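You operate a simulated robot arm through the tools that you are given. There is no shell and no other tool. Be economical: measure what you need, move in short steps, check, and stop when the job is done.

You run a simulated two-armed robot. Do the job below in one go: nothing can be reset, and whatever is moved stays where it is left.

Task
Set the blue bottle to THREE and the black bottle to ONE.
Fine: hold each bottle while you turn its knob; stand both in the crate. Set down upright: blue bottle, black bottle.
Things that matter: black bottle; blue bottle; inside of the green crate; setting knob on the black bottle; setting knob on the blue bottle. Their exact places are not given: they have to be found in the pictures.

It is judged by the outcome, as a careful person would: the job done as asked, and still so three seconds after it is handed in. It fails if anything else is knocked over, pushed out of place, dropped, spilled or broken.

Robot
Two 7-joint arms with two-finger parallel grippers on one trunk, on a base that drives. Base frame: it is fixed to the floor where the robot stands at the start and does not move with it; the origin is under the middle of the robot, x ahead of it, y to its left, z up; the surface under the hand at the start is at about z = 85. Units: cm, degrees, N and s.
The left shoulder is at the start at [7, 13.4, 125.1], the right one opposite. With the tool pointing down near the work surface each hand reaches from about 10 to 64 cm from the robot's upright axis, wherever it stands, measured 20 degrees to its own side. Places, roughly: inside of the green crate [80, 30, 90]; setting knob on the black bottle [50, -10, 100]; setting knob on the blue bottle [50, 10, 100]. Payload 1.57 kg a hand.
Tool frame (each hand has its own): the origin (TCP) lies between the finger pads and is the grasp point; the fingertips stand 3 cm ahead of it; z points along the fingers, y is the line along which they close. Largest opening 8 cm; finger width 1.7, thickness 1.2; the body of the gripper, 4 by 8.2 cm, starts 8 cm behind the TCP.
Orientation is that of the tool frame in the base frame, as a unit quaternion [x, y, z, w]. With the fingers straight down and closing along the base's y, the tool's x points along the base's -x, its y along +y and its z along -z.

Tools
- The arms move only by the tool send_rows. It takes "left_rows", "right_rows" or both (then of equal length, played together; a hand with none holds still); each is a list that holds one entry, the list of rows, each a list of 7 numbers: the shift along the base's x, y, z in units of 30 mm (1.0 is 30 mm), then the turn, a rotation vector about the base's x, y, z in units of 8 degrees (1.0 is 8 degrees), then the finger opening in mm, from 0 to 80. In form: [[[dx, dy, dz, wx, wy, wz, fingers], ...]]. A call has 1 to 20 rows; each row shifts and turns the commanded pose from where the row before left it. A call with a number of a shift or a turn outside -1 to 1 is refused whole. Rows are played at 5 a second. More than 5 cm and 8.6 degrees between two rows, or a gripper value outside its range, and nothing of the call is played. A pose out of reach is approached as far as the arm can. The call stops where the force on the tool passes 40 N (or 10 N more than at its start, if that is more) or the arm is blocked; 0.2 s more then pass. Each finger travels about 15.3 cm/s and halts on what it meets, pressing with about 24 N; the grip force reading is that of the motor and also rises with nothing between the fingers. The clock runs only during rows and for 0.2 s after the last one: add rows that do not move to give the fingers time. The reply holds the time, the measured pose of the TCP, the force on the tool along the base axes, the opening and the grip force, in the units named above and with some noise, with the torque about the TCP (base axes, N m) and any sound that the robot's microphone picked up.
- Cameras (640 x 400 px; columns grow to the right, rows downward): "scene" is now at [13.01, 0.61, 147.73]; the picture's right is [0.06, -1.00, 0.00], its down [-0.64, -0.04, -0.77] and it looks along [0.77, 0.04, -0.64] (base axes); focal length 256 px, centre (320, 200). "left" rides on the left gripper at [7.2, 0.7, -12.2] in its tool frame; the picture's right is [-0.09, 1.00, 0.00], its down [-0.84, -0.08, -0.54] and it looks along [-0.54, -0.05, 0.84] (tool axes); focal length 238 px, centre (320, 200). "right" rides on the right gripper at [7.2, -0.7, -12.2] in its tool frame; the picture's right is [0.09, 1.00, 0.00], its down [-0.84, 0.08, -0.54] and it looks along [-0.54, 0.05, 0.84] (tool axes); focal length 238 px, centre (320, 200).
- camera(camera): a new picture of that camera. The clock stands still meanwhile.
- lift_body(by): slides the trunk up (or, below 0, down) by that many cm; the arms and the scene camera ride with it, the base frame stays. It gives what a move gives, with no picture.
- drive_base(legs): drives the robot by 1 to 6 legs, each [ahead, left, turn to the left] in cm, cm and degrees, along the robot's own axes; the way and the turn of a leg run together, so that a leg with both is an arc; at most 150 cm and 180 degrees a leg. The arms and the cameras ride along, it lands a little off, and it stops where it bumps. It gives what a move gives.
- pan_tilt(pan, tilt): turns the head with the scene camera to pan (to the left, within 86 degrees either way) and tilt (down, from -29 to 69), counted from straight ahead of the robot. It gives what a move gives.
- measure_at(camera, pixels): for up to 12 pixels [column, row] of the newest picture of that camera ("zoom" is the newest enlarged one), the place [x, y, z] in the base frame of the surface seen there, good to about 0.3 cm, but the place of the scene camera against the robot may be out by one fixed shift of up to 1.2 cm in any direction. The clock stands still meanwhile.
- close_up(camera, box): a new picture of the part [left, top, right, bottom] of that camera's present view, enlarged. The clock stands still meanwhile.
- hand_in(): hands the job in; it is judged then, once.

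Go step by step. Measure first, check grasps and placings, and put right what went wrong. The budget is 80 turns and 70 pictures, counting those below and the enlarged ones. Unless the task says otherwise, let go and move clear before handing in, and close with one line.

The tools are called after "Request:" as name(argument=value, ...) on one line, values as JSON. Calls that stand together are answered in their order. send_rows: Moves the arms, as the interface text tells. Its arguments: {"type":"object","properties":{"left_rows":{"type":"array"},"right_rows":{"type":"array"}},"required":[]} The other tools are called the same way: lift_body (by) slides the trunk up or down; drive_base (legs) drives the base; pan_tilt (pan, tilt) turns the head that bears the scene camera; camera (camera) takes a picture; measure_at (camera, pixels) gives the place of the surface under pixels of a picture; close_up (camera, box) takes an enlarged picture of a part of a camera's view; hand_in () hands the job in.

At the start:

```text
clock: 0.0
left_eef_pos: [36.63, 19.88, 131.09]
left_tcp_rot: [0.0, 1.0, 0.0, 0.0]
left_force: [0.5, -0.1, 0.0]
left_torque: [0.0, 0.02, 0.02]
left_width: 7.99
left_finger_force: 0.0
right_eef_pos: [37.71, -9.82, 125.59]
right_tcp_rot: [0.0, 1.0, -0.001, 0.0]
right_force: [-0.1, -0.1, -0.1]
right_torque: [-0.02, 0.01, 0.02]
right_width: 7.99
right_finger_force: 0.0
trunk travel left (down, up): [-82.5, 11.5]
robot x, y, heading: [0.01, -0.34, -0.1]
head pan, tilt: [3.2, 39.8]
```

scene: 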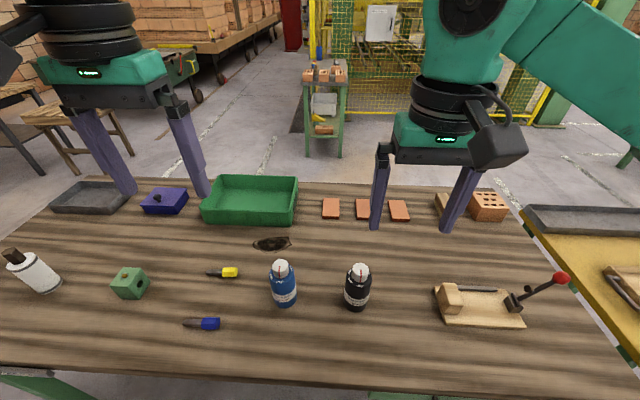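
right: 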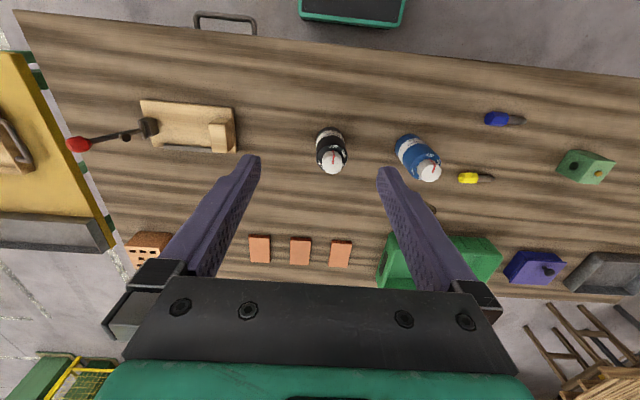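
left: 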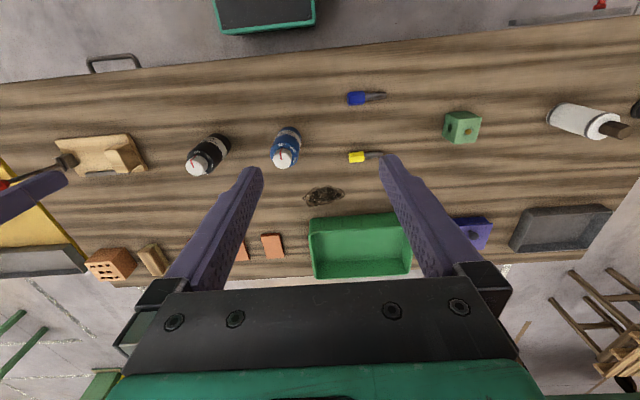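

The blue bottle is near scene pixel (284,283) and the black one near (357,287), each with a white knob on top. I'll enlarge both and measure.

Request:
close_up(camera="scene", box=[250, 250, 390, 330])

Request:
close_up(camera="right", box=[300, 110, 460, 210])

Request:
measure_at(camera="scene", pixels=[[281, 266], [284, 283], [284, 298], [359, 270], [357, 287], [356, 303], [250, 208], [205, 222], [293, 224], [297, 178], [215, 177], [320, 340]])

```text
4.57 times, centred on (320, 290) of scene
```

zoom: 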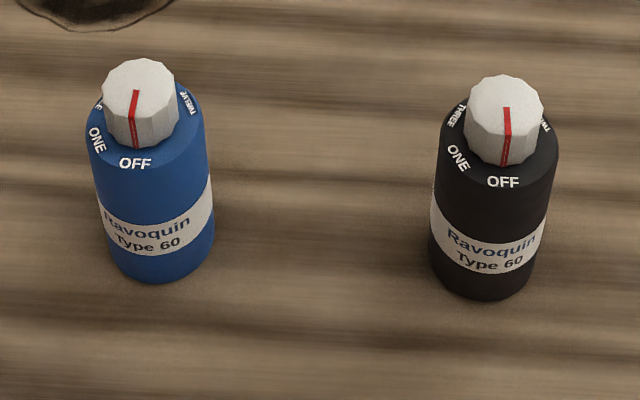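

```text
4.00 times, centred on (380, 160) of right
```

zoom: 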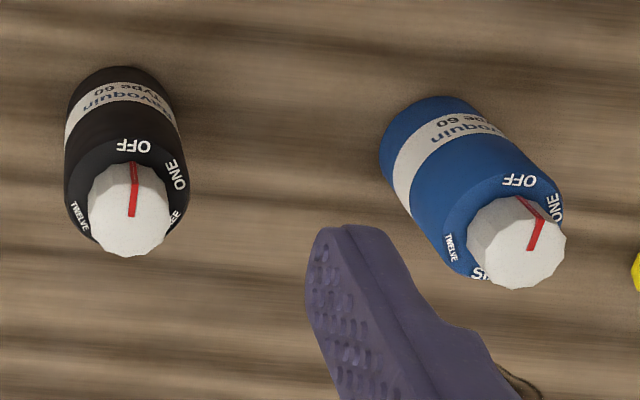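

```text
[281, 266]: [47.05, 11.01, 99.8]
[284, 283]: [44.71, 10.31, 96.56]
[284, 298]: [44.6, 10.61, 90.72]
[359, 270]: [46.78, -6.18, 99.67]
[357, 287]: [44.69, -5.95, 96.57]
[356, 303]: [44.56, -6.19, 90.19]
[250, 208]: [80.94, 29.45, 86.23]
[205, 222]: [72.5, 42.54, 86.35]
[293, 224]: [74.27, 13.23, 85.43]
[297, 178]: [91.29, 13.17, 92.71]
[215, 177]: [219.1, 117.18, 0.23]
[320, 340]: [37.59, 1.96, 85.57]
```

The knob positions run OFF → ONE → THREE towards the left, clockwise from above, but the far labels are hidden. I'll bring the left wrist camera above both bottles and move the right hand aside.

Request:
send_rows(left_rows=[[[0.686, -0.857, -0.857, 0, 0.43, 0, 80], [0.686, -0.857, -0.857, 0, 0.43, 0, 80], [0.686, -0.857, -0.857, 0, 0.43, 0, 80], [0.686, -0.857, -0.857, 0, 0.43, 0, 80], [0.686, -0.857, -0.857, 0, 0.43, 0, 80], [0.686, -0.857, -0.857, 0, 0.43, 0, 80], [0.686, -0.857, -0.857, 0, 0.43, 0, 80]]], right_rows=[[[0, -0.95, 0, 0, 0, 0, 80], [0, -0.95, 0, 0, 0, 0, 80], [0, -0.95, 0, 0, 0, 0, 80], [0, -0.95, 0, 0, 0, 0, 80], [0, -0.95, 0, 0, 0, 0, 80], [0, -0.95, 0, 0, 0, 0, 80], [0, -0.95, 0, 0, 0, 0, 80]]])

Request:
camera(camera="left")

```text
clock: 1.6
left_eef_pos: [41.33, 11.38, 112.28]
left_tcp_rot: [-0.001, 0.978, 0.0, -0.208]
left_force: [-1.0, -0.1, 0.3]
left_torque: [0.0, 0.02, -0.02]
left_width: 7.99
left_finger_force: 0.1
left hand out of reach, approached as far as the arm can: row 4, 5, 6, 7
right_eef_pos: [37.86, -29.78, 125.43]
right_tcp_rot: [0.0, 1.0, 0.0, 0.0]
right_force: [-0.3, 0.5, -0.3]
right_torque: [0.02, -0.04, -0.02]
right_width: 7.99
right_finger_force: 0.1
trunk travel left (down, up): [-82.5, 11.5]
robot x, y, heading: [0.06, 0.12, -0.1]
head pan, tilt: [3.2, 39.8]
```

```text
64 pictures are left
```

left: 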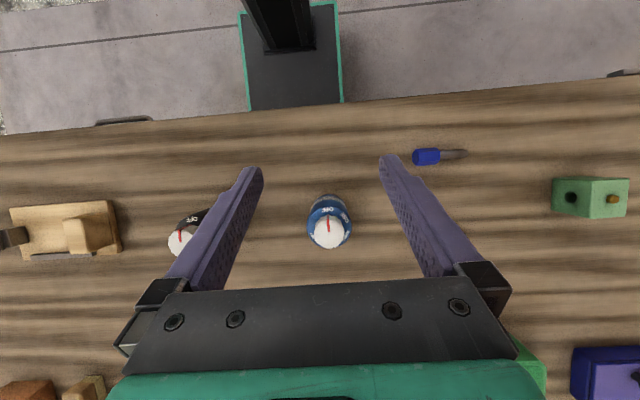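

The arm stopped short on reach, but the blue bottle is near the centre at (329,228). I'll enlarge it.

Request:
close_up(camera="left", box=[281, 190, 377, 250])

Request:
measure_at(camera="left", pixels=[[329, 232], [320, 228], [328, 199], [180, 242], [193, 217], [300, 110], [420, 100], [480, 240]])

```text
6.67 times, centred on (329, 220) of left
```

zoom: 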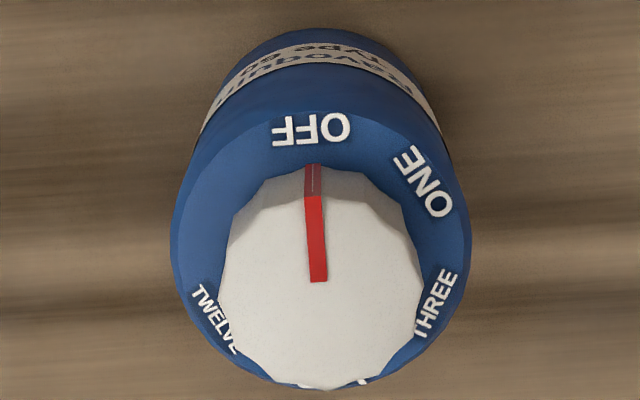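

```text
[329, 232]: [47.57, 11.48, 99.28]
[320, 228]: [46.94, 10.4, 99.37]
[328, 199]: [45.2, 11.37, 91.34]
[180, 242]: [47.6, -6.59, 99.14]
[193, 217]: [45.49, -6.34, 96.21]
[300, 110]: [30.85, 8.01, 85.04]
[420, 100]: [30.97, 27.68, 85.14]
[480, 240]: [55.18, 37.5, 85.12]
```

Labels, clockwise from above, are OFF, ONE, THREE, SIX and TWELVE. I'll measure them for the angles.

Request:
measure_at(camera="zoom", pixels=[[311, 130], [425, 180], [437, 303], [213, 318], [362, 381], [316, 200], [319, 280], [232, 260], [415, 260], [180, 240], [462, 240], [330, 375]])

Request:
close_up(camera="scene", box=[250, 250, 390, 330])

```text
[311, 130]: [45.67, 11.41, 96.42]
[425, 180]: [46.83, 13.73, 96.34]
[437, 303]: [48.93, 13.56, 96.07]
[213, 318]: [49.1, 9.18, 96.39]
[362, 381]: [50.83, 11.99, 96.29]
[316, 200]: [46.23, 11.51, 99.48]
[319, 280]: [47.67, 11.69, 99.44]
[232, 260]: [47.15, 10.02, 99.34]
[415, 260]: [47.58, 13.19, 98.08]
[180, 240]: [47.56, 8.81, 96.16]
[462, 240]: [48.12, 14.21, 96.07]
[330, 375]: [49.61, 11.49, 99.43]
```

```text
4.57 times, centred on (320, 290) of scene
```

zoom: 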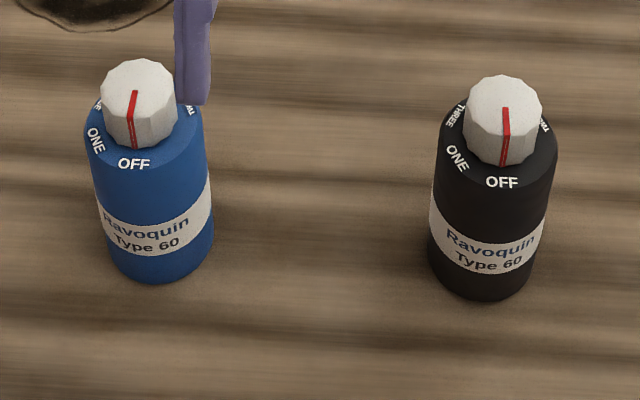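

Knob axis is about (47.8, 11.6), top z 99.4; bottle body radius ≈2.7, shoulder z 96.3; labels are 60° apart clockwise (ONE≈60°, THREE≈120°). I'll pitch the left hand to reach forward-down so it can hold the body from the robot's side.

Request:
send_rows(left_rows=[[[-0.17, 0, 0, 0, -0.925, 0, 80], [-0.17, 0, 0, 0, -0.925, 0, 80], [-0.17, 0, 0, 0, -0.925, 0, 80], [-0.17, 0, 0, 0, -0.925, 0, 80], [-0.17, 0, 0, 0, -0.925, 0, 80], [-0.17, 0, 0, 0, -0.925, 0, 80], [-0.17, 0, 0, 0, -0.925, 0, 80], [-0.17, 0, 0, 0, -0.925, 0, 80], [-0.17, 0, 0, 0, -0.925, 0, 80], [-0.17, 0, 0, 0, -0.925, 0, 80]]])

```text
clock: 3.8
left_eef_pos: [39.08, 10.65, 113.03]
left_tcp_rot: [-0.001, 0.984, 0.0, 0.177]
left_force: [-0.3, 0.6, 0.4]
left_torque: [-0.04, 0.04, 0.0]
left_width: 7.99
left_finger_force: 0.1
left hand out of reach, approached as far as the arm can: row 6, 7, 8, 9, 10
right_eef_pos: [37.75, -29.66, 125.41]
right_tcp_rot: [0.0, 1.0, 0.0, 0.0]
right_force: [-0.7, -1.1, 0.2]
right_torque: [-0.01, -0.02, 0.0]
right_width: 7.98
right_finger_force: 0.1
trunk travel left (down, up): [-82.5, 11.5]
robot x, y, heading: [-0.07, 0.3, -0.1]
head pan, tilt: [3.2, 39.8]
```

The wrist is too close to the shoulder for a forward reach. I'll approach from the left-rear instead: yaw the hand and move it to the left of the bottle before pitching.

Request:
send_rows(left_rows=[[[0.09, 0.433, -0.3, 0, 0, -0.893, 80], [0.09, 0.433, -0.3, 0, 0, -0.893, 80], [0.09, 0.433, -0.3, 0, 0, -0.893, 80], [0.09, 0.433, -0.3, 0, 0, -0.893, 80], [0.09, 0.433, -0.3, 0, 0, -0.893, 80], [0.09, 0.433, -0.3, 0, 0, -0.893, 80], [0.09, 0.433, -0.3, 0, 0, -0.893, 80]]])

```text
clock: 5.4
left_eef_pos: [41.12, 20.05, 106.73]
left_tcp_rot: [0.416, 0.892, -0.075, 0.16]
left_force: [-0.6, 0.2, 0.2]
left_torque: [0.01, 0.02, 0.04]
left_width: 8.01
left_finger_force: 0.0
left hand out of reach, approached as far as the arm can: row 1
right_eef_pos: [37.82, -29.64, 125.52]
right_tcp_rot: [-0.001, 1.0, 0.0, 0.0]
right_force: [0.0, -0.1, 0.4]
right_torque: [0.05, 0.03, 0.02]
right_width: 8.0
right_finger_force: 0.0
trunk travel left (down, up): [-82.5, 11.5]
robot x, y, heading: [0.04, -0.27, 0.0]
head pan, tilt: [3.2, 39.8]
```

The yaw worked (−50°, pitch 20°). Now I'll pitch 30° more and descend to the pre-grasp pose.

Request:
send_rows(left_rows=[[[0, -0.02, -0.48, -0.575, -0.482, 0, 80], [0, -0.02, -0.48, -0.575, -0.482, 0, 80], [0, -0.02, -0.48, -0.575, -0.482, 0, 80], [0, -0.02, -0.48, -0.575, -0.482, 0, 80], [0, -0.02, -0.48, -0.575, -0.482, 0, 80]]])

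Request:
camera(camera="left")

Request:
camera(camera="scene")

```text
clock: 6.6
left_eef_pos: [41.04, 19.66, 99.78]
left_tcp_rot: [0.382, 0.82, -0.18, 0.386]
left_force: [-0.4, 0.6, -0.5]
left_torque: [-0.02, 0.02, -0.01]
left_width: 7.98
left_finger_force: 0.0
right_eef_pos: [37.81, -29.53, 125.5]
right_tcp_rot: [0.0, 1.0, 0.0, 0.0]
right_force: [-0.5, 0.0, -0.1]
right_torque: [-0.02, 0.0, 0.0]
right_width: 8.0
right_finger_force: 0.0
trunk travel left (down, up): [-82.5, 11.5]
robot x, y, heading: [0.3, 0.17, -0.2]
head pan, tilt: [3.2, 39.8]
```

```text
61 pictures are left
```

left: 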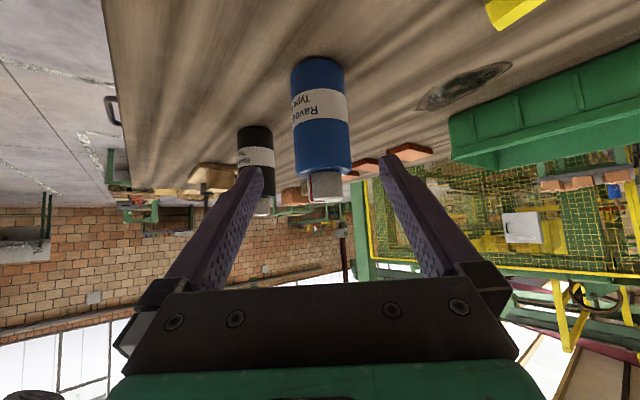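

```text
60 pictures are left
```

scene: 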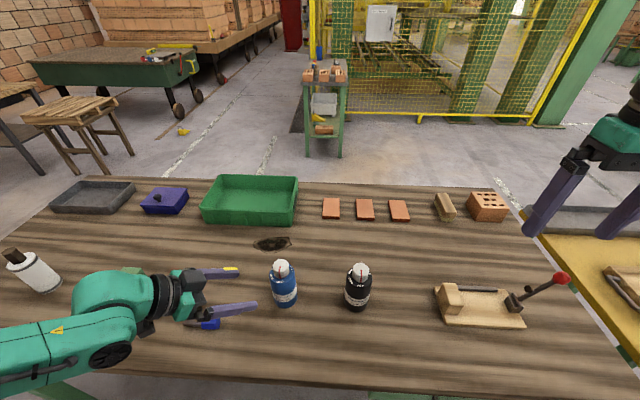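

The bottle is centred between the fingers. I'll check the height of the forearm above the table before I descend.

Request:
measure_at(camera="scene", pixels=[[20, 365], [80, 345], [110, 355], [110, 300], [160, 295], [190, 290], [130, 330], [230, 310], [220, 272], [210, 324]])

```text
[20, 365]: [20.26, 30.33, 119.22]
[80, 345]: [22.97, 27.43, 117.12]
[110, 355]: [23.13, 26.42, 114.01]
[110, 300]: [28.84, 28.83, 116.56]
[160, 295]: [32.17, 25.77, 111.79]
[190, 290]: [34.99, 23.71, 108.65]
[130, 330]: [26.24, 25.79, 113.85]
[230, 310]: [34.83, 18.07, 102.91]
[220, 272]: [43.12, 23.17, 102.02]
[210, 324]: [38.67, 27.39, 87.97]
```

The arm is well above the table, so I'll approach along the finger direction.

Request:
send_rows(left_rows=[[[0.46, -0.543, -0.613, 0, 0, 0, 80], [0.46, -0.543, -0.613, 0, 0, 0, 80], [0.46, -0.543, -0.613, 0, 0, 0, 80], [0.46, -0.543, -0.613, 0, 0, 0, 80], [0.46, -0.543, -0.613, 0, 0, 0, 80]]])

Request:
camera(camera="left")

Request:
close_up(camera="scene", box=[190, 220, 382, 340])

```text
clock: 7.8
left_eef_pos: [48.08, 11.2, 90.55]
left_tcp_rot: [0.382, 0.821, -0.18, 0.385]
left_force: [0.2, -0.3, -0.2]
left_torque: [0.01, -0.01, 0.0]
left_width: 8.0
left_finger_force: 0.1
right_eef_pos: [37.87, -29.76, 125.51]
right_tcp_rot: [0.0, 1.0, -0.001, 0.0]
right_force: [0.0, -0.2, -0.1]
right_torque: [0.05, 0.0, 0.0]
right_width: 8.01
right_finger_force: 0.1
trunk travel left (down, up): [-82.5, 11.5]
robot x, y, heading: [0.37, 0.03, -0.2]
head pan, tilt: [3.2, 39.8]
```

```text
59 pictures are left
```

left: 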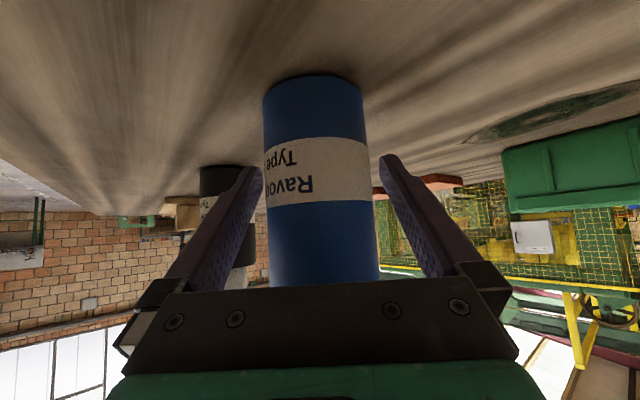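

```text
3.33 times, centred on (286, 280) of scene
```

zoom: 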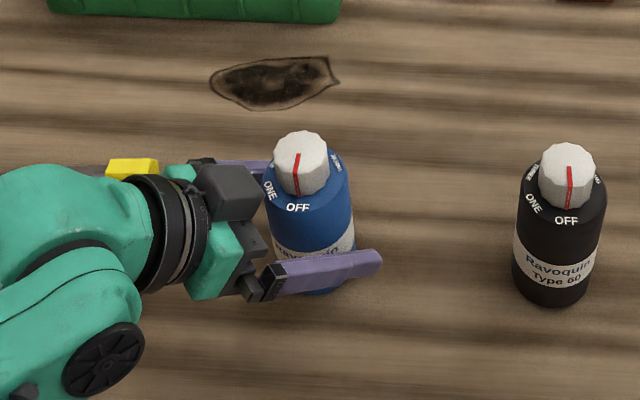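

The bottle sits centred between the pads at columns 263–380. I'll close the left fingers on it, then bring the right hand above the knob.

Request:
send_rows(left_rows=[[[0, 0, 0, 0, 0, 0, 65], [0, 0, 0, 0, 0, 0, 58], [0, 0, 0, 0, 0, 0, 52], [0, 0, 0, 0, 0, 0, 45], [0, 0, 0, 0, 0, 0, 45]]])

Request:
send_rows(right_rows=[[[0.222, 0.918, -0.3, 0, 0, 0, 52], [0.222, 0.918, -0.3, 0, 0, 0, 52], [0.222, 0.918, -0.3, 0, 0, 0, 52], [0.222, 0.918, -0.3, 0, 0, 0, 52], [0.222, 0.918, -0.3, 0, 0, 0, 52], [0.222, 0.918, -0.3, 0, 0, 0, 52], [0.222, 0.918, -0.3, 0, 0, 0, 52], [0.222, 0.918, -0.3, 0, 0, 0, 52], [0.222, 0.918, -0.3, 0, 0, 0, 52], [0.222, 0.918, -0.3, 0, 0, 0, 52], [0.222, 0.918, -0.3, 0, 0, 0, 52], [0.222, 0.918, -0.3, 0, 0, 0, 52], [0.222, 0.918, -0.3, 0, 0, 0, 52], [0.222, 0.918, -0.3, 0, 0, 0, 52], [0.222, 0.918, -0.3, 0, 0, 0, 52]]])

Request:
camera(camera="right")

```text
clock: 9.0
left_eef_pos: [47.98, 11.3, 90.48]
left_tcp_rot: [0.382, 0.82, -0.18, 0.386]
left_force: [-0.2, -0.3, 1.7]
left_torque: [0.1, -0.04, -0.02]
left_width: 5.95
left_finger_force: 23.8
right_eef_pos: [37.75, -29.75, 125.48]
right_tcp_rot: [0.0, 1.0, -0.001, 0.0]
right_force: [0.0, -0.3, 0.0]
right_torque: [-0.03, -0.05, 0.02]
right_width: 7.99
right_finger_force: 0.0
trunk travel left (down, up): [-82.5, 11.5]
robot x, y, heading: [-0.24, 0.04, -0.1]
head pan, tilt: [3.2, 39.8]
```

```text
clock: 12.2
left_eef_pos: [48.04, 11.37, 90.55]
left_tcp_rot: [0.381, 0.82, -0.182, 0.386]
left_force: [-1.5, -0.1, 2.0]
left_torque: [0.13, 0.03, 0.03]
left_width: 5.92
left_finger_force: 23.8
right_eef_pos: [47.63, 11.52, 112.17]
right_tcp_rot: [0.001, 1.0, -0.001, 0.002]
right_force: [0.1, 0.8, -0.1]
right_torque: [-0.02, 0.0, -0.01]
right_width: 5.19
right_finger_force: 0.1
trunk travel left (down, up): [-82.5, 11.5]
robot x, y, heading: [-0.0, -0.18, 0.0]
head pan, tilt: [3.2, 39.8]
```

```text
57 pictures are left
```

right: 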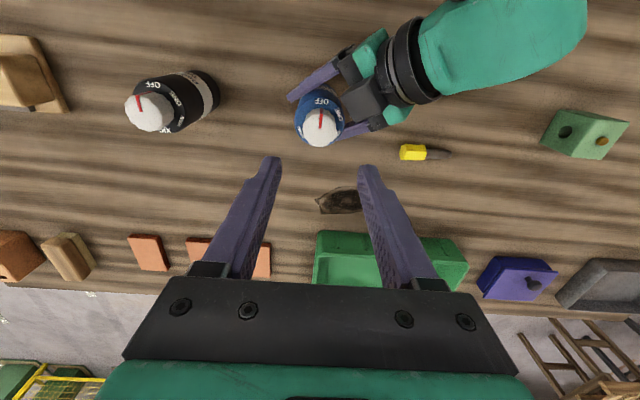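

The left hand grips the body at 5.9 cm. I'll locate the knob (320,127) with the right camera.

Request:
close_up(camera="right", box=[272, 80, 368, 140])

Request:
measure_at(camera="zoom", pixels=[[320, 335], [240, 300], [390, 300], [335, 210], [320, 270], [320, 320], [340, 140]])

```text
6.67 times, centred on (320, 110) of right
```

zoom: 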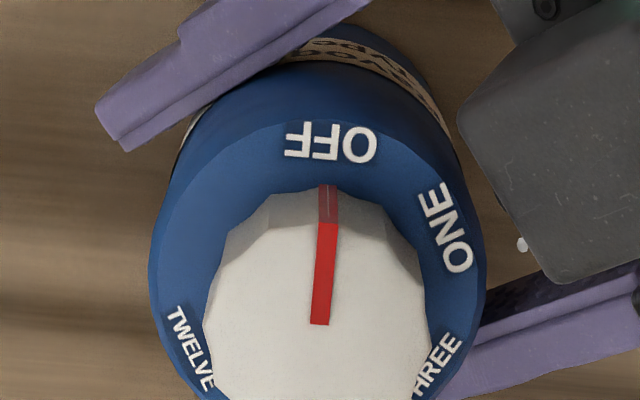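

```text
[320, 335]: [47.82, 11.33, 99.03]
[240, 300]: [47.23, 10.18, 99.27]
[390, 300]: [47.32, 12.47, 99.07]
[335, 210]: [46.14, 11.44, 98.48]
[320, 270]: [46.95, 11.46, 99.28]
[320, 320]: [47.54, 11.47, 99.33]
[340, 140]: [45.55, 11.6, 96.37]
```

Knob axis is ≈(47.7, 11.35) with its top at 99.3. I'll lower the right hand so its tips stay just above the shoulder (TCP z≈99.9).

Request:
send_rows(right_rows=[[[0.01, -0.05, -0.82, 0, 0, 0, 52], [0.01, 0, -0.82, 0, 0, 0, 52], [0, 0, -0.82, 0, 0, 0, 52], [0, 0, -0.82, 0, 0, 0, 52], [0, 0, -0.8, 0, 0, 0, 52], [0, 0, 0, 0, 0, 0, 52]]])

Request:
close_up(camera="scene", box=[190, 200, 382, 320])

Request:
camera(camera="right")

```text
clock: 13.6
left_eef_pos: [48.05, 11.26, 90.49]
left_tcp_rot: [0.382, 0.82, -0.181, 0.386]
left_force: [-0.3, 0.7, 1.7]
left_torque: [0.1, -0.06, 0.01]
left_width: 5.89
left_finger_force: 24.0
right_eef_pos: [47.88, 11.16, 99.89]
right_tcp_rot: [0.001, 1.0, 0.0, 0.0]
right_force: [0.7, 0.5, -0.3]
right_torque: [-0.01, 0.0, 0.04]
right_width: 5.21
right_finger_force: 0.0
trunk travel left (down, up): [-82.5, 11.5]
robot x, y, heading: [0.02, 0.14, -0.3]
head pan, tilt: [3.2, 39.8]
```

```text
3.33 times, centred on (286, 260) of scene
```

zoom: 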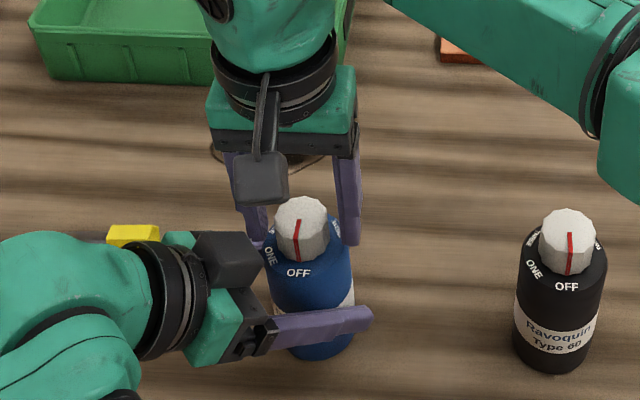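

```text
54 pictures are left
```

right: 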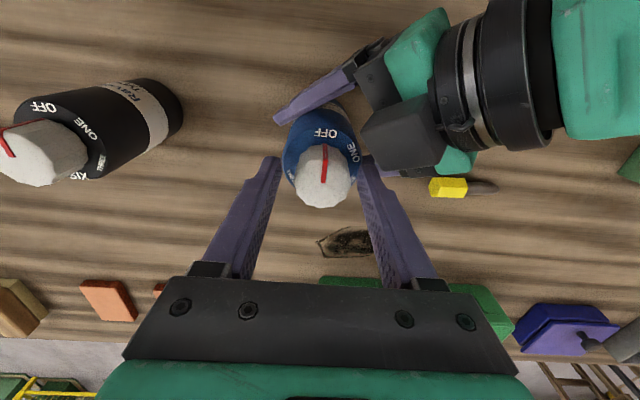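

The fingers straddle the knob. I'll close on it and turn 60° clockwise from above.

Request:
send_rows(right_rows=[[[0, 0, 0, 0, 0, 0, 42], [0, 0, 0, 0, 0, 0, 36], [0, 0, 0, 0, 0, 0, 28], [0, 0, 0, 0, 0, 0, 28]]])

Request:
send_rows(right_rows=[[[0, 0, 0, 0, 0, -0.75, 28], [0, 0, 0, 0, 0, -0.75, 28], [0, 0, 0, 0, 0, -0.75, 28], [0, 0, 0, 0, 0, -0.75, 28], [0, 0, 0, 0, 0, -0.75, 28], [0, 0, 0, 0, 0, -0.75, 28], [0, 0, 0, 0, 0, -0.75, 28], [0, 0, 0, 0, 0, -0.75, 28], [0, 0, 0, 0, 0, -0.75, 28], [0, 0, 0, 0, 0, -0.75, 28]]])

Request:
close_up(camera="scene", box=[232, 230, 328, 290])

Request:
camera(camera="right")

```text
clock: 14.6
left_eef_pos: [48.07, 11.29, 90.56]
left_tcp_rot: [0.382, 0.82, -0.181, 0.386]
left_force: [-1.3, -9.2, 1.4]
left_torque: [0.75, -0.04, 0.0]
left_width: 5.94
left_finger_force: 24.4
right_eef_pos: [47.77, 11.42, 99.97]
right_tcp_rot: [-0.001, 1.0, 0.001, 0.0]
right_force: [0.5, 8.0, 0.5]
right_torque: [0.08, -0.02, 0.03]
right_width: 3.51
right_finger_force: 24.0
trunk travel left (down, up): [-82.5, 11.5]
robot x, y, heading: [0.17, 0.08, 0.1]
head pan, tilt: [3.2, 39.8]
```

```text
clock: 16.8
left_eef_pos: [47.96, 11.22, 90.61]
left_tcp_rot: [0.382, 0.82, -0.181, 0.385]
left_force: [-3.2, -17.1, 0.3]
left_torque: [0.55, -0.49, 0.16]
left_width: 5.93
left_finger_force: 23.8
right_eef_pos: [47.84, 11.27, 99.92]
right_tcp_rot: [0.5, 0.866, 0.002, 0.001]
right_force: [9.1, 17.2, 14.3]
right_torque: [0.62, -0.49, -0.02]
right_width: 3.47
right_finger_force: 23.9
trunk travel left (down, up): [-82.5, 11.5]
robot x, y, heading: [0.16, -0.07, -0.3]
head pan, tilt: [3.2, 39.8]
```

```text
6.67 times, centred on (280, 260) of scene
```

zoom: 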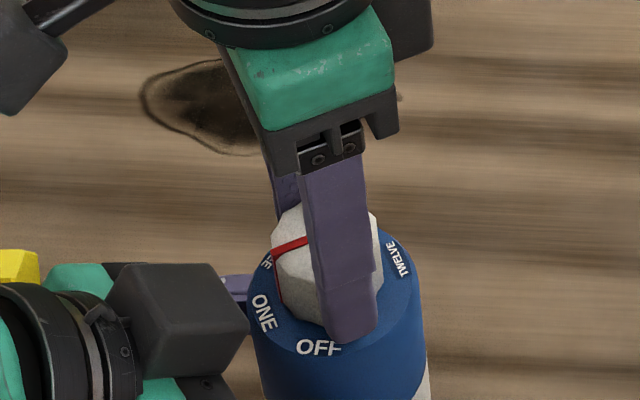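

```text
52 pictures are left
```

right: 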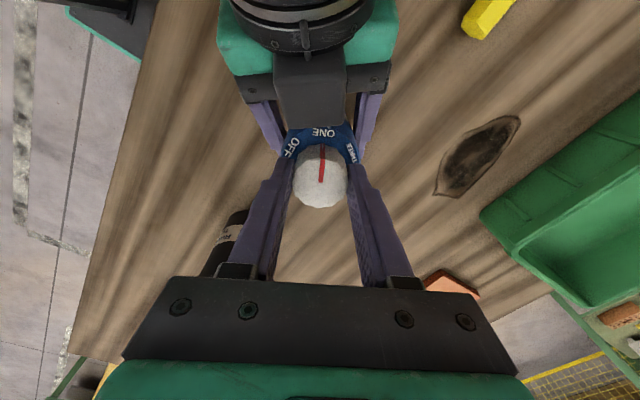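

The red pointer is now at ONE. I'll turn another 60° for THREE.

Request:
send_rows(right_rows=[[[0, 0, 0, 0, 0, -0.75, 28], [0, 0, 0, 0, 0, -0.75, 28], [0, 0, 0, 0, 0, -0.75, 28], [0, 0, 0, 0, 0, -0.75, 28], [0, 0, 0, 0, 0, -0.75, 28], [0, 0, 0, 0, 0, -0.75, 28], [0, 0, 0, 0, 0, -0.75, 28], [0, 0, 0, 0, 0, -0.75, 28], [0, 0, 0, 0, 0, -0.75, 28], [0, 0, 0, 0, 0, -0.75, 28]]])

Request:
close_up(camera="scene", box=[190, 200, 382, 320])

Request:
camera(camera="right")

```text
clock: 19.0
left_eef_pos: [48.11, 11.24, 90.62]
left_tcp_rot: [0.381, 0.821, -0.179, 0.386]
left_force: [-17.9, -9.2, 4.0]
left_torque: [0.24, -0.56, -0.02]
left_width: 5.95
left_finger_force: 23.7
right_eef_pos: [47.93, 11.31, 99.92]
right_tcp_rot: [0.867, 0.499, 0.0, 0.001]
right_force: [15.9, 8.5, 1.2]
right_torque: [0.27, -0.78, 0.02]
right_width: 3.48
right_finger_force: 24.3
trunk travel left (down, up): [-82.5, 11.5]
robot x, y, heading: [0.41, 0.09, 0.2]
head pan, tilt: [3.2, 39.8]
```

```text
3.33 times, centred on (286, 260) of scene
```

zoom: 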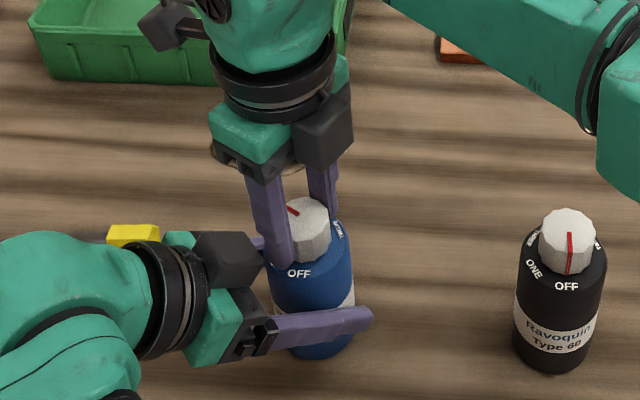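

```text
50 pictures are left
```

right: 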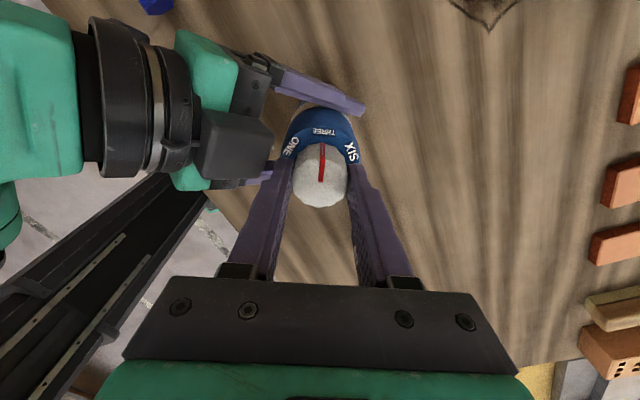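

The pointer is at THREE. I'll release, raise the right hand and check it closely.

Request:
send_rows(right_rows=[[[0, 0, 0, 0, 0, 0, 52], [0, 0, 0, 0, 0, 0, 52], [0, 0, 0.9, 0, 0, 0, 52], [0, 0, 0.9, 0, 0, 0, 52], [0, 0, 0.9, 0, 0, 0, 52], [0, 0, 0.9, 0, 0, 0, 52]]])

Request:
close_up(camera="right", box=[256, 70, 384, 150])

```text
clock: 20.4
left_eef_pos: [47.99, 11.24, 90.46]
left_tcp_rot: [0.382, 0.82, -0.181, 0.385]
left_force: [-0.5, -0.3, -0.5]
left_torque: [-0.09, 0.09, 0.0]
left_width: 5.94
left_finger_force: 23.4
right_eef_pos: [47.83, 11.32, 110.62]
right_tcp_rot: [0.866, 0.5, -0.001, 0.001]
right_force: [-0.3, -0.2, 0.8]
right_torque: [0.02, -0.04, -0.01]
right_width: 5.21
right_finger_force: 0.1
trunk travel left (down, up): [-82.5, 11.5]
robot x, y, heading: [0.01, -0.1, 0.2]
head pan, tilt: [3.2, 39.8]
```

```text
5.00 times, centred on (320, 110) of right
```

zoom: 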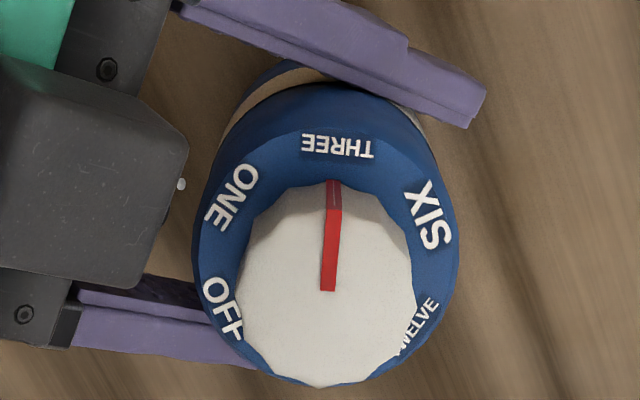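

The blue pointer is squarely on THREE. I'll move the right hand clear, lift the blue bottle and look down at the base and table edge to see how far I can drive.

Request:
send_rows(right_rows=[[[0, -0.9, 0.3, 0, 0, 0.95, 60], [0, -0.9, 0.3, 0, 0, 0.95, 60], [0, -0.9, 0.3, 0, 0, 0.95, 60], [0, -0.9, 0.3, 0, 0, 0.95, 60], [-0.3, -0.9, 0.3, 0, 0, 0.95, 60], [-0.3, -0.9, 0.3, 0, 0, 0.95, 60], [-0.3, -0.9, 0.3, 0, 0, 0.95, 60], [-0.3, -0.9, 0.3, 0, 0, 0.95, 60], [-0.3, -0.9, 0.3, 0, 0, 0.95, 60], [-0.3, -0.9, 0.3, 0, 0, 0.95, 60], [-0.3, -0.9, 0.3, 0, 0, 0.95, 60], [-0.3, -0.9, 0.3, 0, 0, 0.95, 60]]])

Request:
send_rows(left_rows=[[[0, 0, 0.5, 0, 0, 0, 45], [0, 0, 0.7, 0, 0, 0, 45], [0, 0, 0.7, 0, 0, 0, 45], [0, 0, 0.7, 0, 0, 0, 45], [0, 0, 0.7, 0, 0, 0, 45], [0, 0, 0.7, 0, 0, 0, 45]]])

Request:
pan_tilt(pan=10, tilt=66)

Request:
camera(camera="scene")

```text
clock: 23.0
left_eef_pos: [47.97, 11.17, 90.61]
left_tcp_rot: [0.382, 0.821, -0.18, 0.385]
left_force: [-0.2, -0.1, 0.4]
left_torque: [0.01, -0.02, 0.04]
left_width: 5.92
left_finger_force: 24.1
right_eef_pos: [40.66, -21.26, 121.56]
right_tcp_rot: [0.247, 0.969, 0.001, 0.001]
right_force: [-0.3, 0.4, 0.6]
right_torque: [0.03, -0.07, 0.02]
right_width: 6.02
right_finger_force: 0.1
trunk travel left (down, up): [-82.5, 11.5]
robot x, y, heading: [0.12, 0.23, 0.0]
head pan, tilt: [3.2, 39.8]
```

```text
clock: 24.4
left_eef_pos: [48.07, 11.33, 102.59]
left_tcp_rot: [0.382, 0.821, -0.181, 0.385]
left_force: [0.3, -0.5, -3.9]
left_torque: [-0.01, -0.01, -0.01]
left_width: 5.92
left_finger_force: 24.4
right_eef_pos: [40.84, -21.06, 121.46]
right_tcp_rot: [0.249, 0.968, 0.0, 0.0]
right_force: [1.1, -0.1, 0.2]
right_torque: [-0.02, -0.03, 0.02]
right_width: 6.0
right_finger_force: 0.1
trunk travel left (down, up): [-82.5, 11.5]
robot x, y, heading: [0.1, -0.08, 0.1]
head pan, tilt: [3.2, 39.8]
```

```text
clock: 25.3
left_eef_pos: [47.96, 11.35, 102.39]
left_tcp_rot: [0.382, 0.82, -0.18, 0.386]
left_force: [0.5, 0.5, -2.8]
left_torque: [0.0, 0.03, 0.01]
left_width: 5.92
left_finger_force: 24.0
right_eef_pos: [40.79, -21.07, 121.63]
right_tcp_rot: [0.248, 0.969, 0.0, 0.001]
right_force: [-0.4, 0.6, -0.4]
right_torque: [0.01, -0.03, 0.03]
right_width: 6.01
right_finger_force: 0.1
trunk travel left (down, up): [-82.5, 11.5]
robot x, y, heading: [-0.34, 0.14, 0.3]
head pan, tilt: [10.0, 66.0]
```

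```text
48 pictures are left
```

scene: 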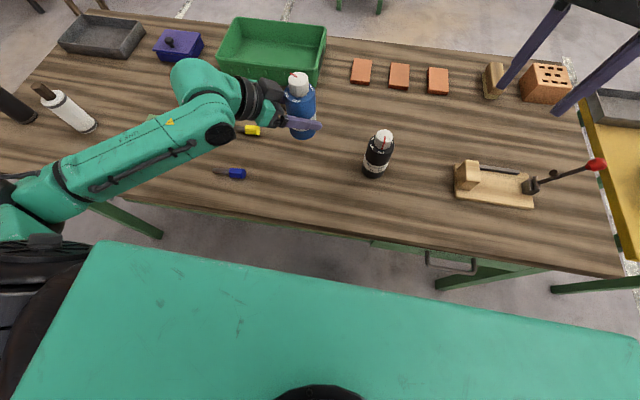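

The bottle hangs upright in the hand. I'll measure the green deck of the robot against the table edge.

Request:
measure_at(camera="scene", pixels=[[110, 245], [300, 270], [600, 328], [200, 330], [300, 225], [135, 205], [450, 262], [150, 225], [490, 275], [200, 225], [325, 30], [320, 80]])

```text
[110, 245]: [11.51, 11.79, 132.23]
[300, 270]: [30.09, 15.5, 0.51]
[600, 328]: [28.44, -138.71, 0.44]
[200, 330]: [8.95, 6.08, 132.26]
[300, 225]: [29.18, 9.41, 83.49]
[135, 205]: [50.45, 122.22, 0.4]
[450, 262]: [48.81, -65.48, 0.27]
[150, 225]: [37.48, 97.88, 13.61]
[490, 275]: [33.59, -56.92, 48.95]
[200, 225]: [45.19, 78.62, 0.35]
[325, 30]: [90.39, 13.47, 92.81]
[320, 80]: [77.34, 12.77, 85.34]
```

The deck is the shoulder cover (z 132), so nothing blocks above the table. I'll drive ahead 12 cm carefully.

Request:
drive_base(legs=[[12, 0, 0]])

Request:
pan_tilt(pan=15, tilt=45)

Request:
camera(camera="scene")

```text
clock: 26.6
left_eef_pos: [59.69, 11.32, 102.62]
left_tcp_rot: [0.382, 0.82, -0.18, 0.386]
left_force: [-1.3, -0.7, -2.3]
left_torque: [0.0, 0.04, 0.06]
left_width: 5.94
left_finger_force: 23.8
right_eef_pos: [52.46, -21.02, 121.67]
right_tcp_rot: [0.248, 0.969, 0.001, 0.001]
right_force: [-0.2, -0.8, -0.6]
right_torque: [-0.01, -0.02, 0.02]
right_width: 6.03
right_finger_force: 0.0
trunk travel left (down, up): [-82.5, 11.5]
robot x, y, heading: [11.87, 0.1, -0.2]
head pan, tilt: [10.0, 66.0]
```

```text
clock: 27.4
left_eef_pos: [59.98, 11.4, 102.39]
left_tcp_rot: [0.382, 0.821, -0.181, 0.385]
left_force: [0.3, -0.7, -2.9]
left_torque: [0.01, 0.0, -0.02]
left_width: 5.92
left_finger_force: 23.3
right_eef_pos: [52.76, -21.09, 121.54]
right_tcp_rot: [0.248, 0.969, 0.0, 0.0]
right_force: [0.8, -0.1, -0.2]
right_torque: [-0.03, 0.06, -0.04]
right_width: 5.98
right_finger_force: 0.0
trunk travel left (down, up): [-82.5, 11.5]
robot x, y, heading: [11.92, -0.26, -0.0]
head pan, tilt: [15.0, 45.0]
```

```text
47 pictures are left
```

scene: 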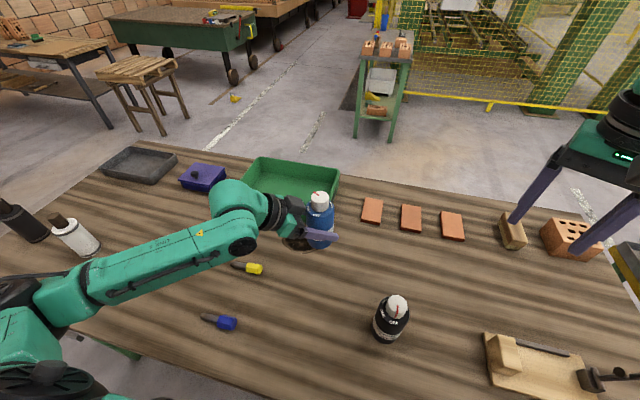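

Drive went fine. I'll carry the blue bottle over the crate while yawing the hand to point straight ahead.

Request:
send_rows(left_rows=[[[0.77, 0.687, 0.04, 0, 0, 0.6, 45], [0.77, 0.687, 0.04, 0, 0, 0.6, 45], [0.77, 0.687, 0.04, 0, 0, 0.6, 45], [0.77, 0.687, 0.04, 0, 0, 0.6, 45], [0.77, 0.687, 0.04, 0, 0, 0.6, 45], [0.77, 0.687, 0.04, 0, 0, 0.6, 45], [0.77, 0.687, 0.04, 0, 0, 0.6, 45], [0.77, 0.687, 0.04, 0, 0, 0.6, 45], [0.77, 0.687, 0.04, 0, 0, 0.6, 45], [0.77, 0.687, 0.04, 0, 0, 0.6, 45]]])

Request:
camera(camera="left")

Request:
camera(camera="scene")

```text
clock: 29.6
left_eef_pos: [83.24, 31.92, 103.64]
left_tcp_rot: [0.015, 0.905, -0.008, 0.425]
left_force: [0.0, 1.1, -3.3]
left_torque: [0.01, -0.01, -0.01]
left_width: 5.93
left_finger_force: 23.5
right_eef_pos: [52.92, -21.07, 121.51]
right_tcp_rot: [0.249, 0.969, 0.0, -0.001]
right_force: [0.6, 0.5, -0.2]
right_torque: [0.0, 0.02, 0.0]
right_width: 5.99
right_finger_force: 0.1
trunk travel left (down, up): [-82.5, 11.5]
robot x, y, heading: [12.06, 0.19, -0.0]
head pan, tilt: [15.0, 45.0]
```

```text
46 pictures are left
```

left: 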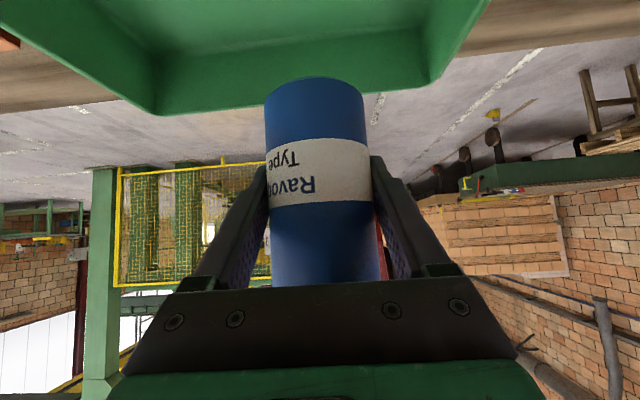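

```text
45 pictures are left
```

scene: 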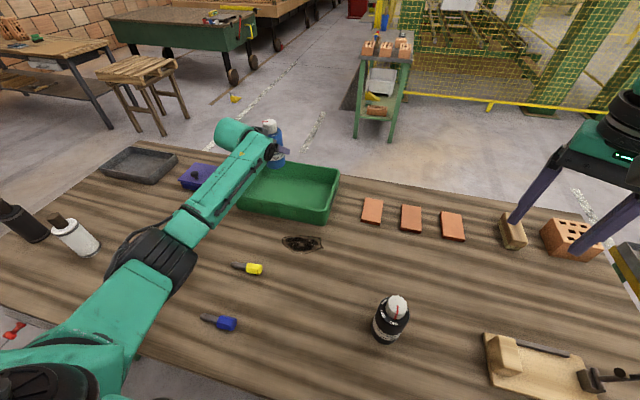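

I'll measure the crate interior from both views to pick the landing spot.

Request:
measure_at(camera="left", pixels=[[430, 75], [155, 105], [300, 20], [250, 30], [260, 70], [480, 5], [420, 30], [160, 60], [420, 50]])

Request:
measure_at(camera="scene", pixels=[[290, 190], [300, 200], [327, 218], [340, 175], [320, 165], [245, 208], [265, 198], [320, 195], [254, 186]])

```text
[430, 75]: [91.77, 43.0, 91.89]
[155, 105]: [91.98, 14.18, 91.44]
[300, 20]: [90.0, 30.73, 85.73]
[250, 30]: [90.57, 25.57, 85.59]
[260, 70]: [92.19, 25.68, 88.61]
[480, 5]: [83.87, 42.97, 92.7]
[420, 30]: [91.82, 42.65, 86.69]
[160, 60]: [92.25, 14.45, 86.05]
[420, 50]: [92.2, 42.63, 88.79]
```

```text
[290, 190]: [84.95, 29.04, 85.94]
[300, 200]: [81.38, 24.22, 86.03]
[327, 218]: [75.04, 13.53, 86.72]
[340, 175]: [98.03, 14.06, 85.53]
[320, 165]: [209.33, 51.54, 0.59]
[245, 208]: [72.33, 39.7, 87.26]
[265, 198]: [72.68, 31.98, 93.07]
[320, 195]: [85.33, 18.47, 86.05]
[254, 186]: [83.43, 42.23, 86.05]
```

Crate inside spans x≈74–91, y≈14–42, floor ≈85.7. The bottle goes at about (83, 34); I'll lower it with a slow ending.

Request:
send_rows(left_rows=[[[0, 0.35, -0.6, 0, 0, 0, 45], [0, 0.35, -0.6, 0, 0, 0, 45], [0, 0, -0.7, 0, 0, 0, 45], [0, 0, -0.7, 0, 0, 0, 45], [0, 0, -0.6, 0, 0, 0, 45], [0, 0, -0.4, 0, 0, 0, 45], [0, 0, -0.25, 0, 0, 0, 45], [0, 0, -0.15, 0, 0, 0, 45], [0, 0, -0.05, 0, 0, 0, 45], [0, 0, -0.05, 0, 0, 0, 45], [0, 0, 0, 0, 0, 0, 45]]])

Request:
camera(camera="left")

```text
clock: 32.0
left_eef_pos: [83.02, 34.13, 91.44]
left_tcp_rot: [0.014, 0.905, -0.008, 0.424]
left_force: [0.3, 0.5, -2.4]
left_torque: [0.01, 0.02, -0.02]
left_width: 5.95
left_finger_force: 24.0
right_eef_pos: [52.77, -21.04, 121.63]
right_tcp_rot: [0.249, 0.969, 0.0, 0.0]
right_force: [0.7, 0.2, 1.3]
right_torque: [0.01, -0.01, 0.0]
right_width: 5.98
right_finger_force: 0.0
trunk travel left (down, up): [-82.5, 11.5]
robot x, y, heading: [11.82, -0.5, 0.0]
head pan, tilt: [15.0, 45.0]
```

```text
44 pictures are left
```

left: 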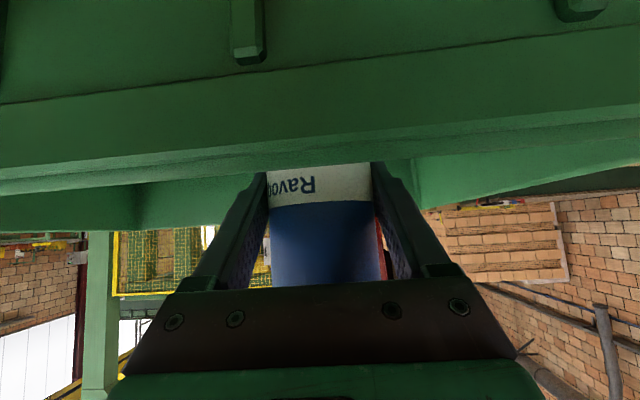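

The weight still hangs (−2.4 N). I'll lower in millimetre steps until it touches.

Request:
send_rows(left_rows=[[[0, 0, -0.05, 0, 0, 0, 45], [0, 0, -0.04, 0, 0, 0, 45], [0, 0, -0.03, 0, 0, 0, 45], [0, 0, 0, 0, 0, 0, 45]]])

```text
clock: 33.0
left_eef_pos: [83.04, 34.09, 91.11]
left_tcp_rot: [0.016, 0.905, -0.008, 0.426]
left_force: [1.0, 0.6, -0.5]
left_torque: [0.11, 0.0, 0.0]
left_width: 5.94
left_finger_force: 23.9
right_eef_pos: [52.66, -21.08, 121.5]
right_tcp_rot: [0.248, 0.969, 0.0, 0.001]
right_force: [0.6, -0.5, 0.0]
right_torque: [-0.04, -0.01, 0.01]
right_width: 6.02
right_finger_force: 0.0
trunk travel left (down, up): [-82.5, 11.5]
robot x, y, heading: [11.81, 0.25, 0.0]
head pan, tilt: [15.0, 45.0]
```

Load has transferred (−0.5 N). I'll nudge down a touch, open, and withdraw along the finger axis.

Request:
send_rows(left_rows=[[[0, 0, -0.02, 0, 0, 0, 45], [0, 0, 0, 0, 0, 0, 62], [0, 0, 0, 0, 0, 0, 70], [0, 0, 0, 0, 0, 0, 80], [0, 0, 0, 0, 0, 0, 80], [-0.5, 0, 0.45, 0, 0, 0, 80], [-0.5, 0, 0.5, 0, 0, 0, 80], [-0.5, 0, 0.6, 0, 0, 0, 80], [-0.5, 0, 0.7, 0, 0, 0, 80], [-0.5, 0, 0.7, 0, 0, 0, 80], [-0.5, 0, 0.7, 0, 0, 0, 80]]])

Request:
camera(camera="left")

Request:
close_up(camera="scene", box=[200, 110, 360, 210])

```text
clock: 35.4
left_eef_pos: [73.92, 34.18, 101.97]
left_tcp_rot: [0.015, 0.904, -0.007, 0.426]
left_force: [0.4, 0.3, 0.5]
left_torque: [-0.01, -0.01, 0.0]
left_width: 7.99
left_finger_force: 0.0
right_eef_pos: [52.6, -21.02, 121.62]
right_tcp_rot: [0.248, 0.969, 0.0, 0.0]
right_force: [-1.0, -0.2, -0.4]
right_torque: [0.02, -0.03, 0.0]
right_width: 5.97
right_finger_force: 0.1
trunk travel left (down, up): [-82.5, 11.5]
robot x, y, heading: [11.82, -0.28, -0.0]
head pan, tilt: [15.0, 45.0]
```

```text
43 pictures are left
```

left: 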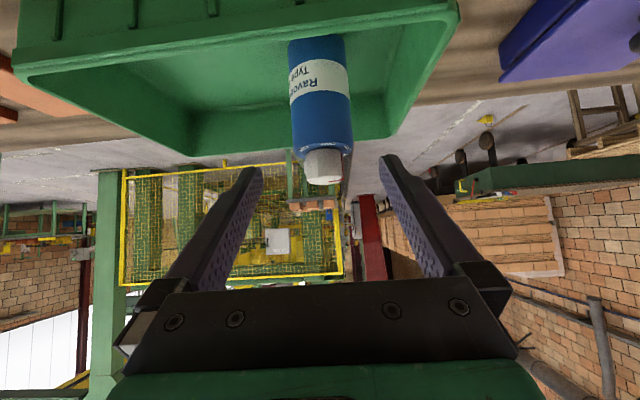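

```text
4.00 times, centred on (280, 160) of scene
```

zoom: 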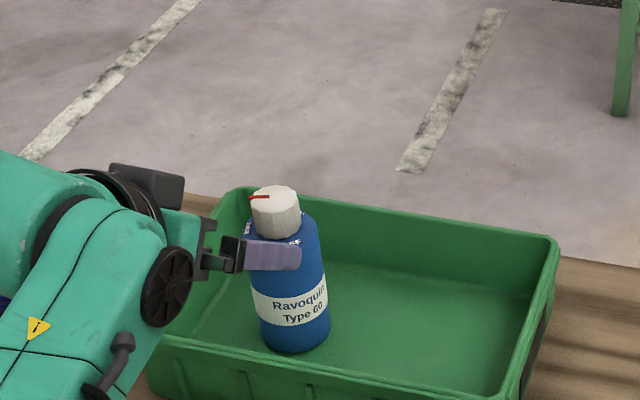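

The blue bottle stands upright in the crate on THREE. I'll lift the hand and drive back 20 cm for the black one.

Request:
send_rows(left_rows=[[[-0.5, 0, 0.8, 0, 0, 0, 80], [-0.5, 0, 0.8, 0, 0, 0, 80]]])

Request:
drive_base(legs=[[-20, 0, 0]])

Request:
pan_tilt(pan=5, tilt=40)

Request:
camera(camera="scene")

Request:
camera(camera="right")

```text
clock: 36.0
left_eef_pos: [70.86, 34.1, 106.78]
left_tcp_rot: [0.014, 0.905, -0.007, 0.426]
left_force: [0.4, -0.2, -0.7]
left_torque: [0.0, -0.01, -0.01]
left_width: 8.01
left_finger_force: 0.0
right_eef_pos: [52.56, -21.07, 121.66]
right_tcp_rot: [0.249, 0.969, 0.001, 0.001]
right_force: [0.2, -1.1, 0.0]
right_torque: [-0.02, 0.0, 0.01]
right_width: 6.01
right_finger_force: 0.0
trunk travel left (down, up): [-82.5, 11.5]
robot x, y, heading: [11.59, 0.16, 0.1]
head pan, tilt: [15.0, 45.0]
```

```text
clock: 37.6
left_eef_pos: [51.06, 34.28, 106.58]
left_tcp_rot: [0.012, 0.906, -0.007, 0.424]
left_force: [0.3, -0.3, -0.1]
left_torque: [-0.01, 0.03, -0.01]
left_width: 8.02
left_finger_force: 0.0
right_eef_pos: [33.01, -20.88, 121.49]
right_tcp_rot: [0.246, 0.969, 0.0, 0.0]
right_force: [0.3, -0.1, -0.7]
right_torque: [-0.03, 0.02, -0.03]
right_width: 6.0
right_finger_force: 0.1
trunk travel left (down, up): [-82.5, 11.5]
robot x, y, heading: [-8.0, -0.19, 0.5]
head pan, tilt: [15.0, 45.0]
```

```text
clock: 38.3
left_eef_pos: [50.71, 34.38, 106.86]
left_tcp_rot: [0.012, 0.905, -0.006, 0.426]
left_force: [0.2, 0.3, 0.3]
left_torque: [-0.01, 0.02, 0.01]
left_width: 8.0
left_finger_force: 0.0
right_eef_pos: [32.83, -20.98, 121.54]
right_tcp_rot: [0.246, 0.969, 0.0, 0.0]
right_force: [-0.3, -0.2, 0.1]
right_torque: [-0.03, -0.03, 0.0]
right_width: 5.96
right_finger_force: 0.1
trunk travel left (down, up): [-82.5, 11.5]
robot x, y, heading: [-8.22, 0.31, 0.5]
head pan, tilt: [5.0, 40.0]
```

```text
41 pictures are left
```

scene: 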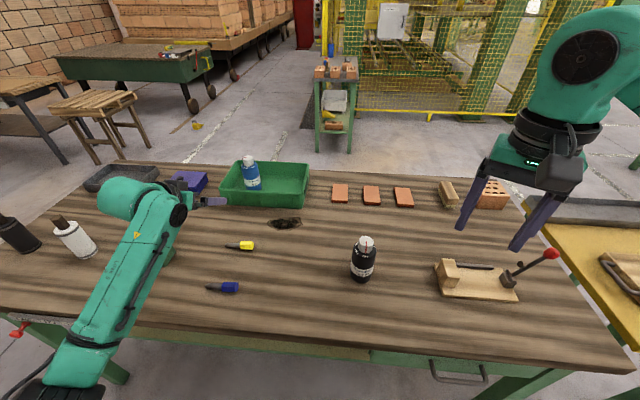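

```text
40 pictures are left
```

right: 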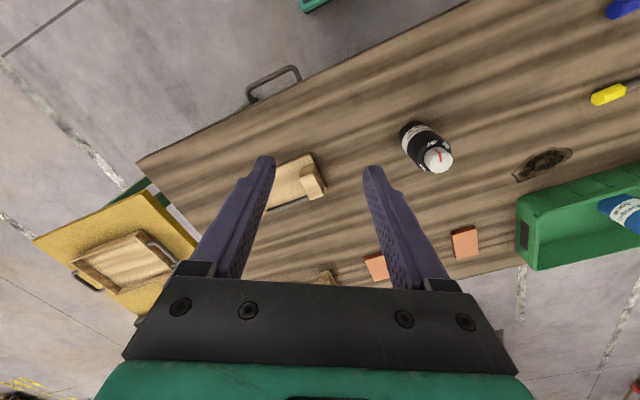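

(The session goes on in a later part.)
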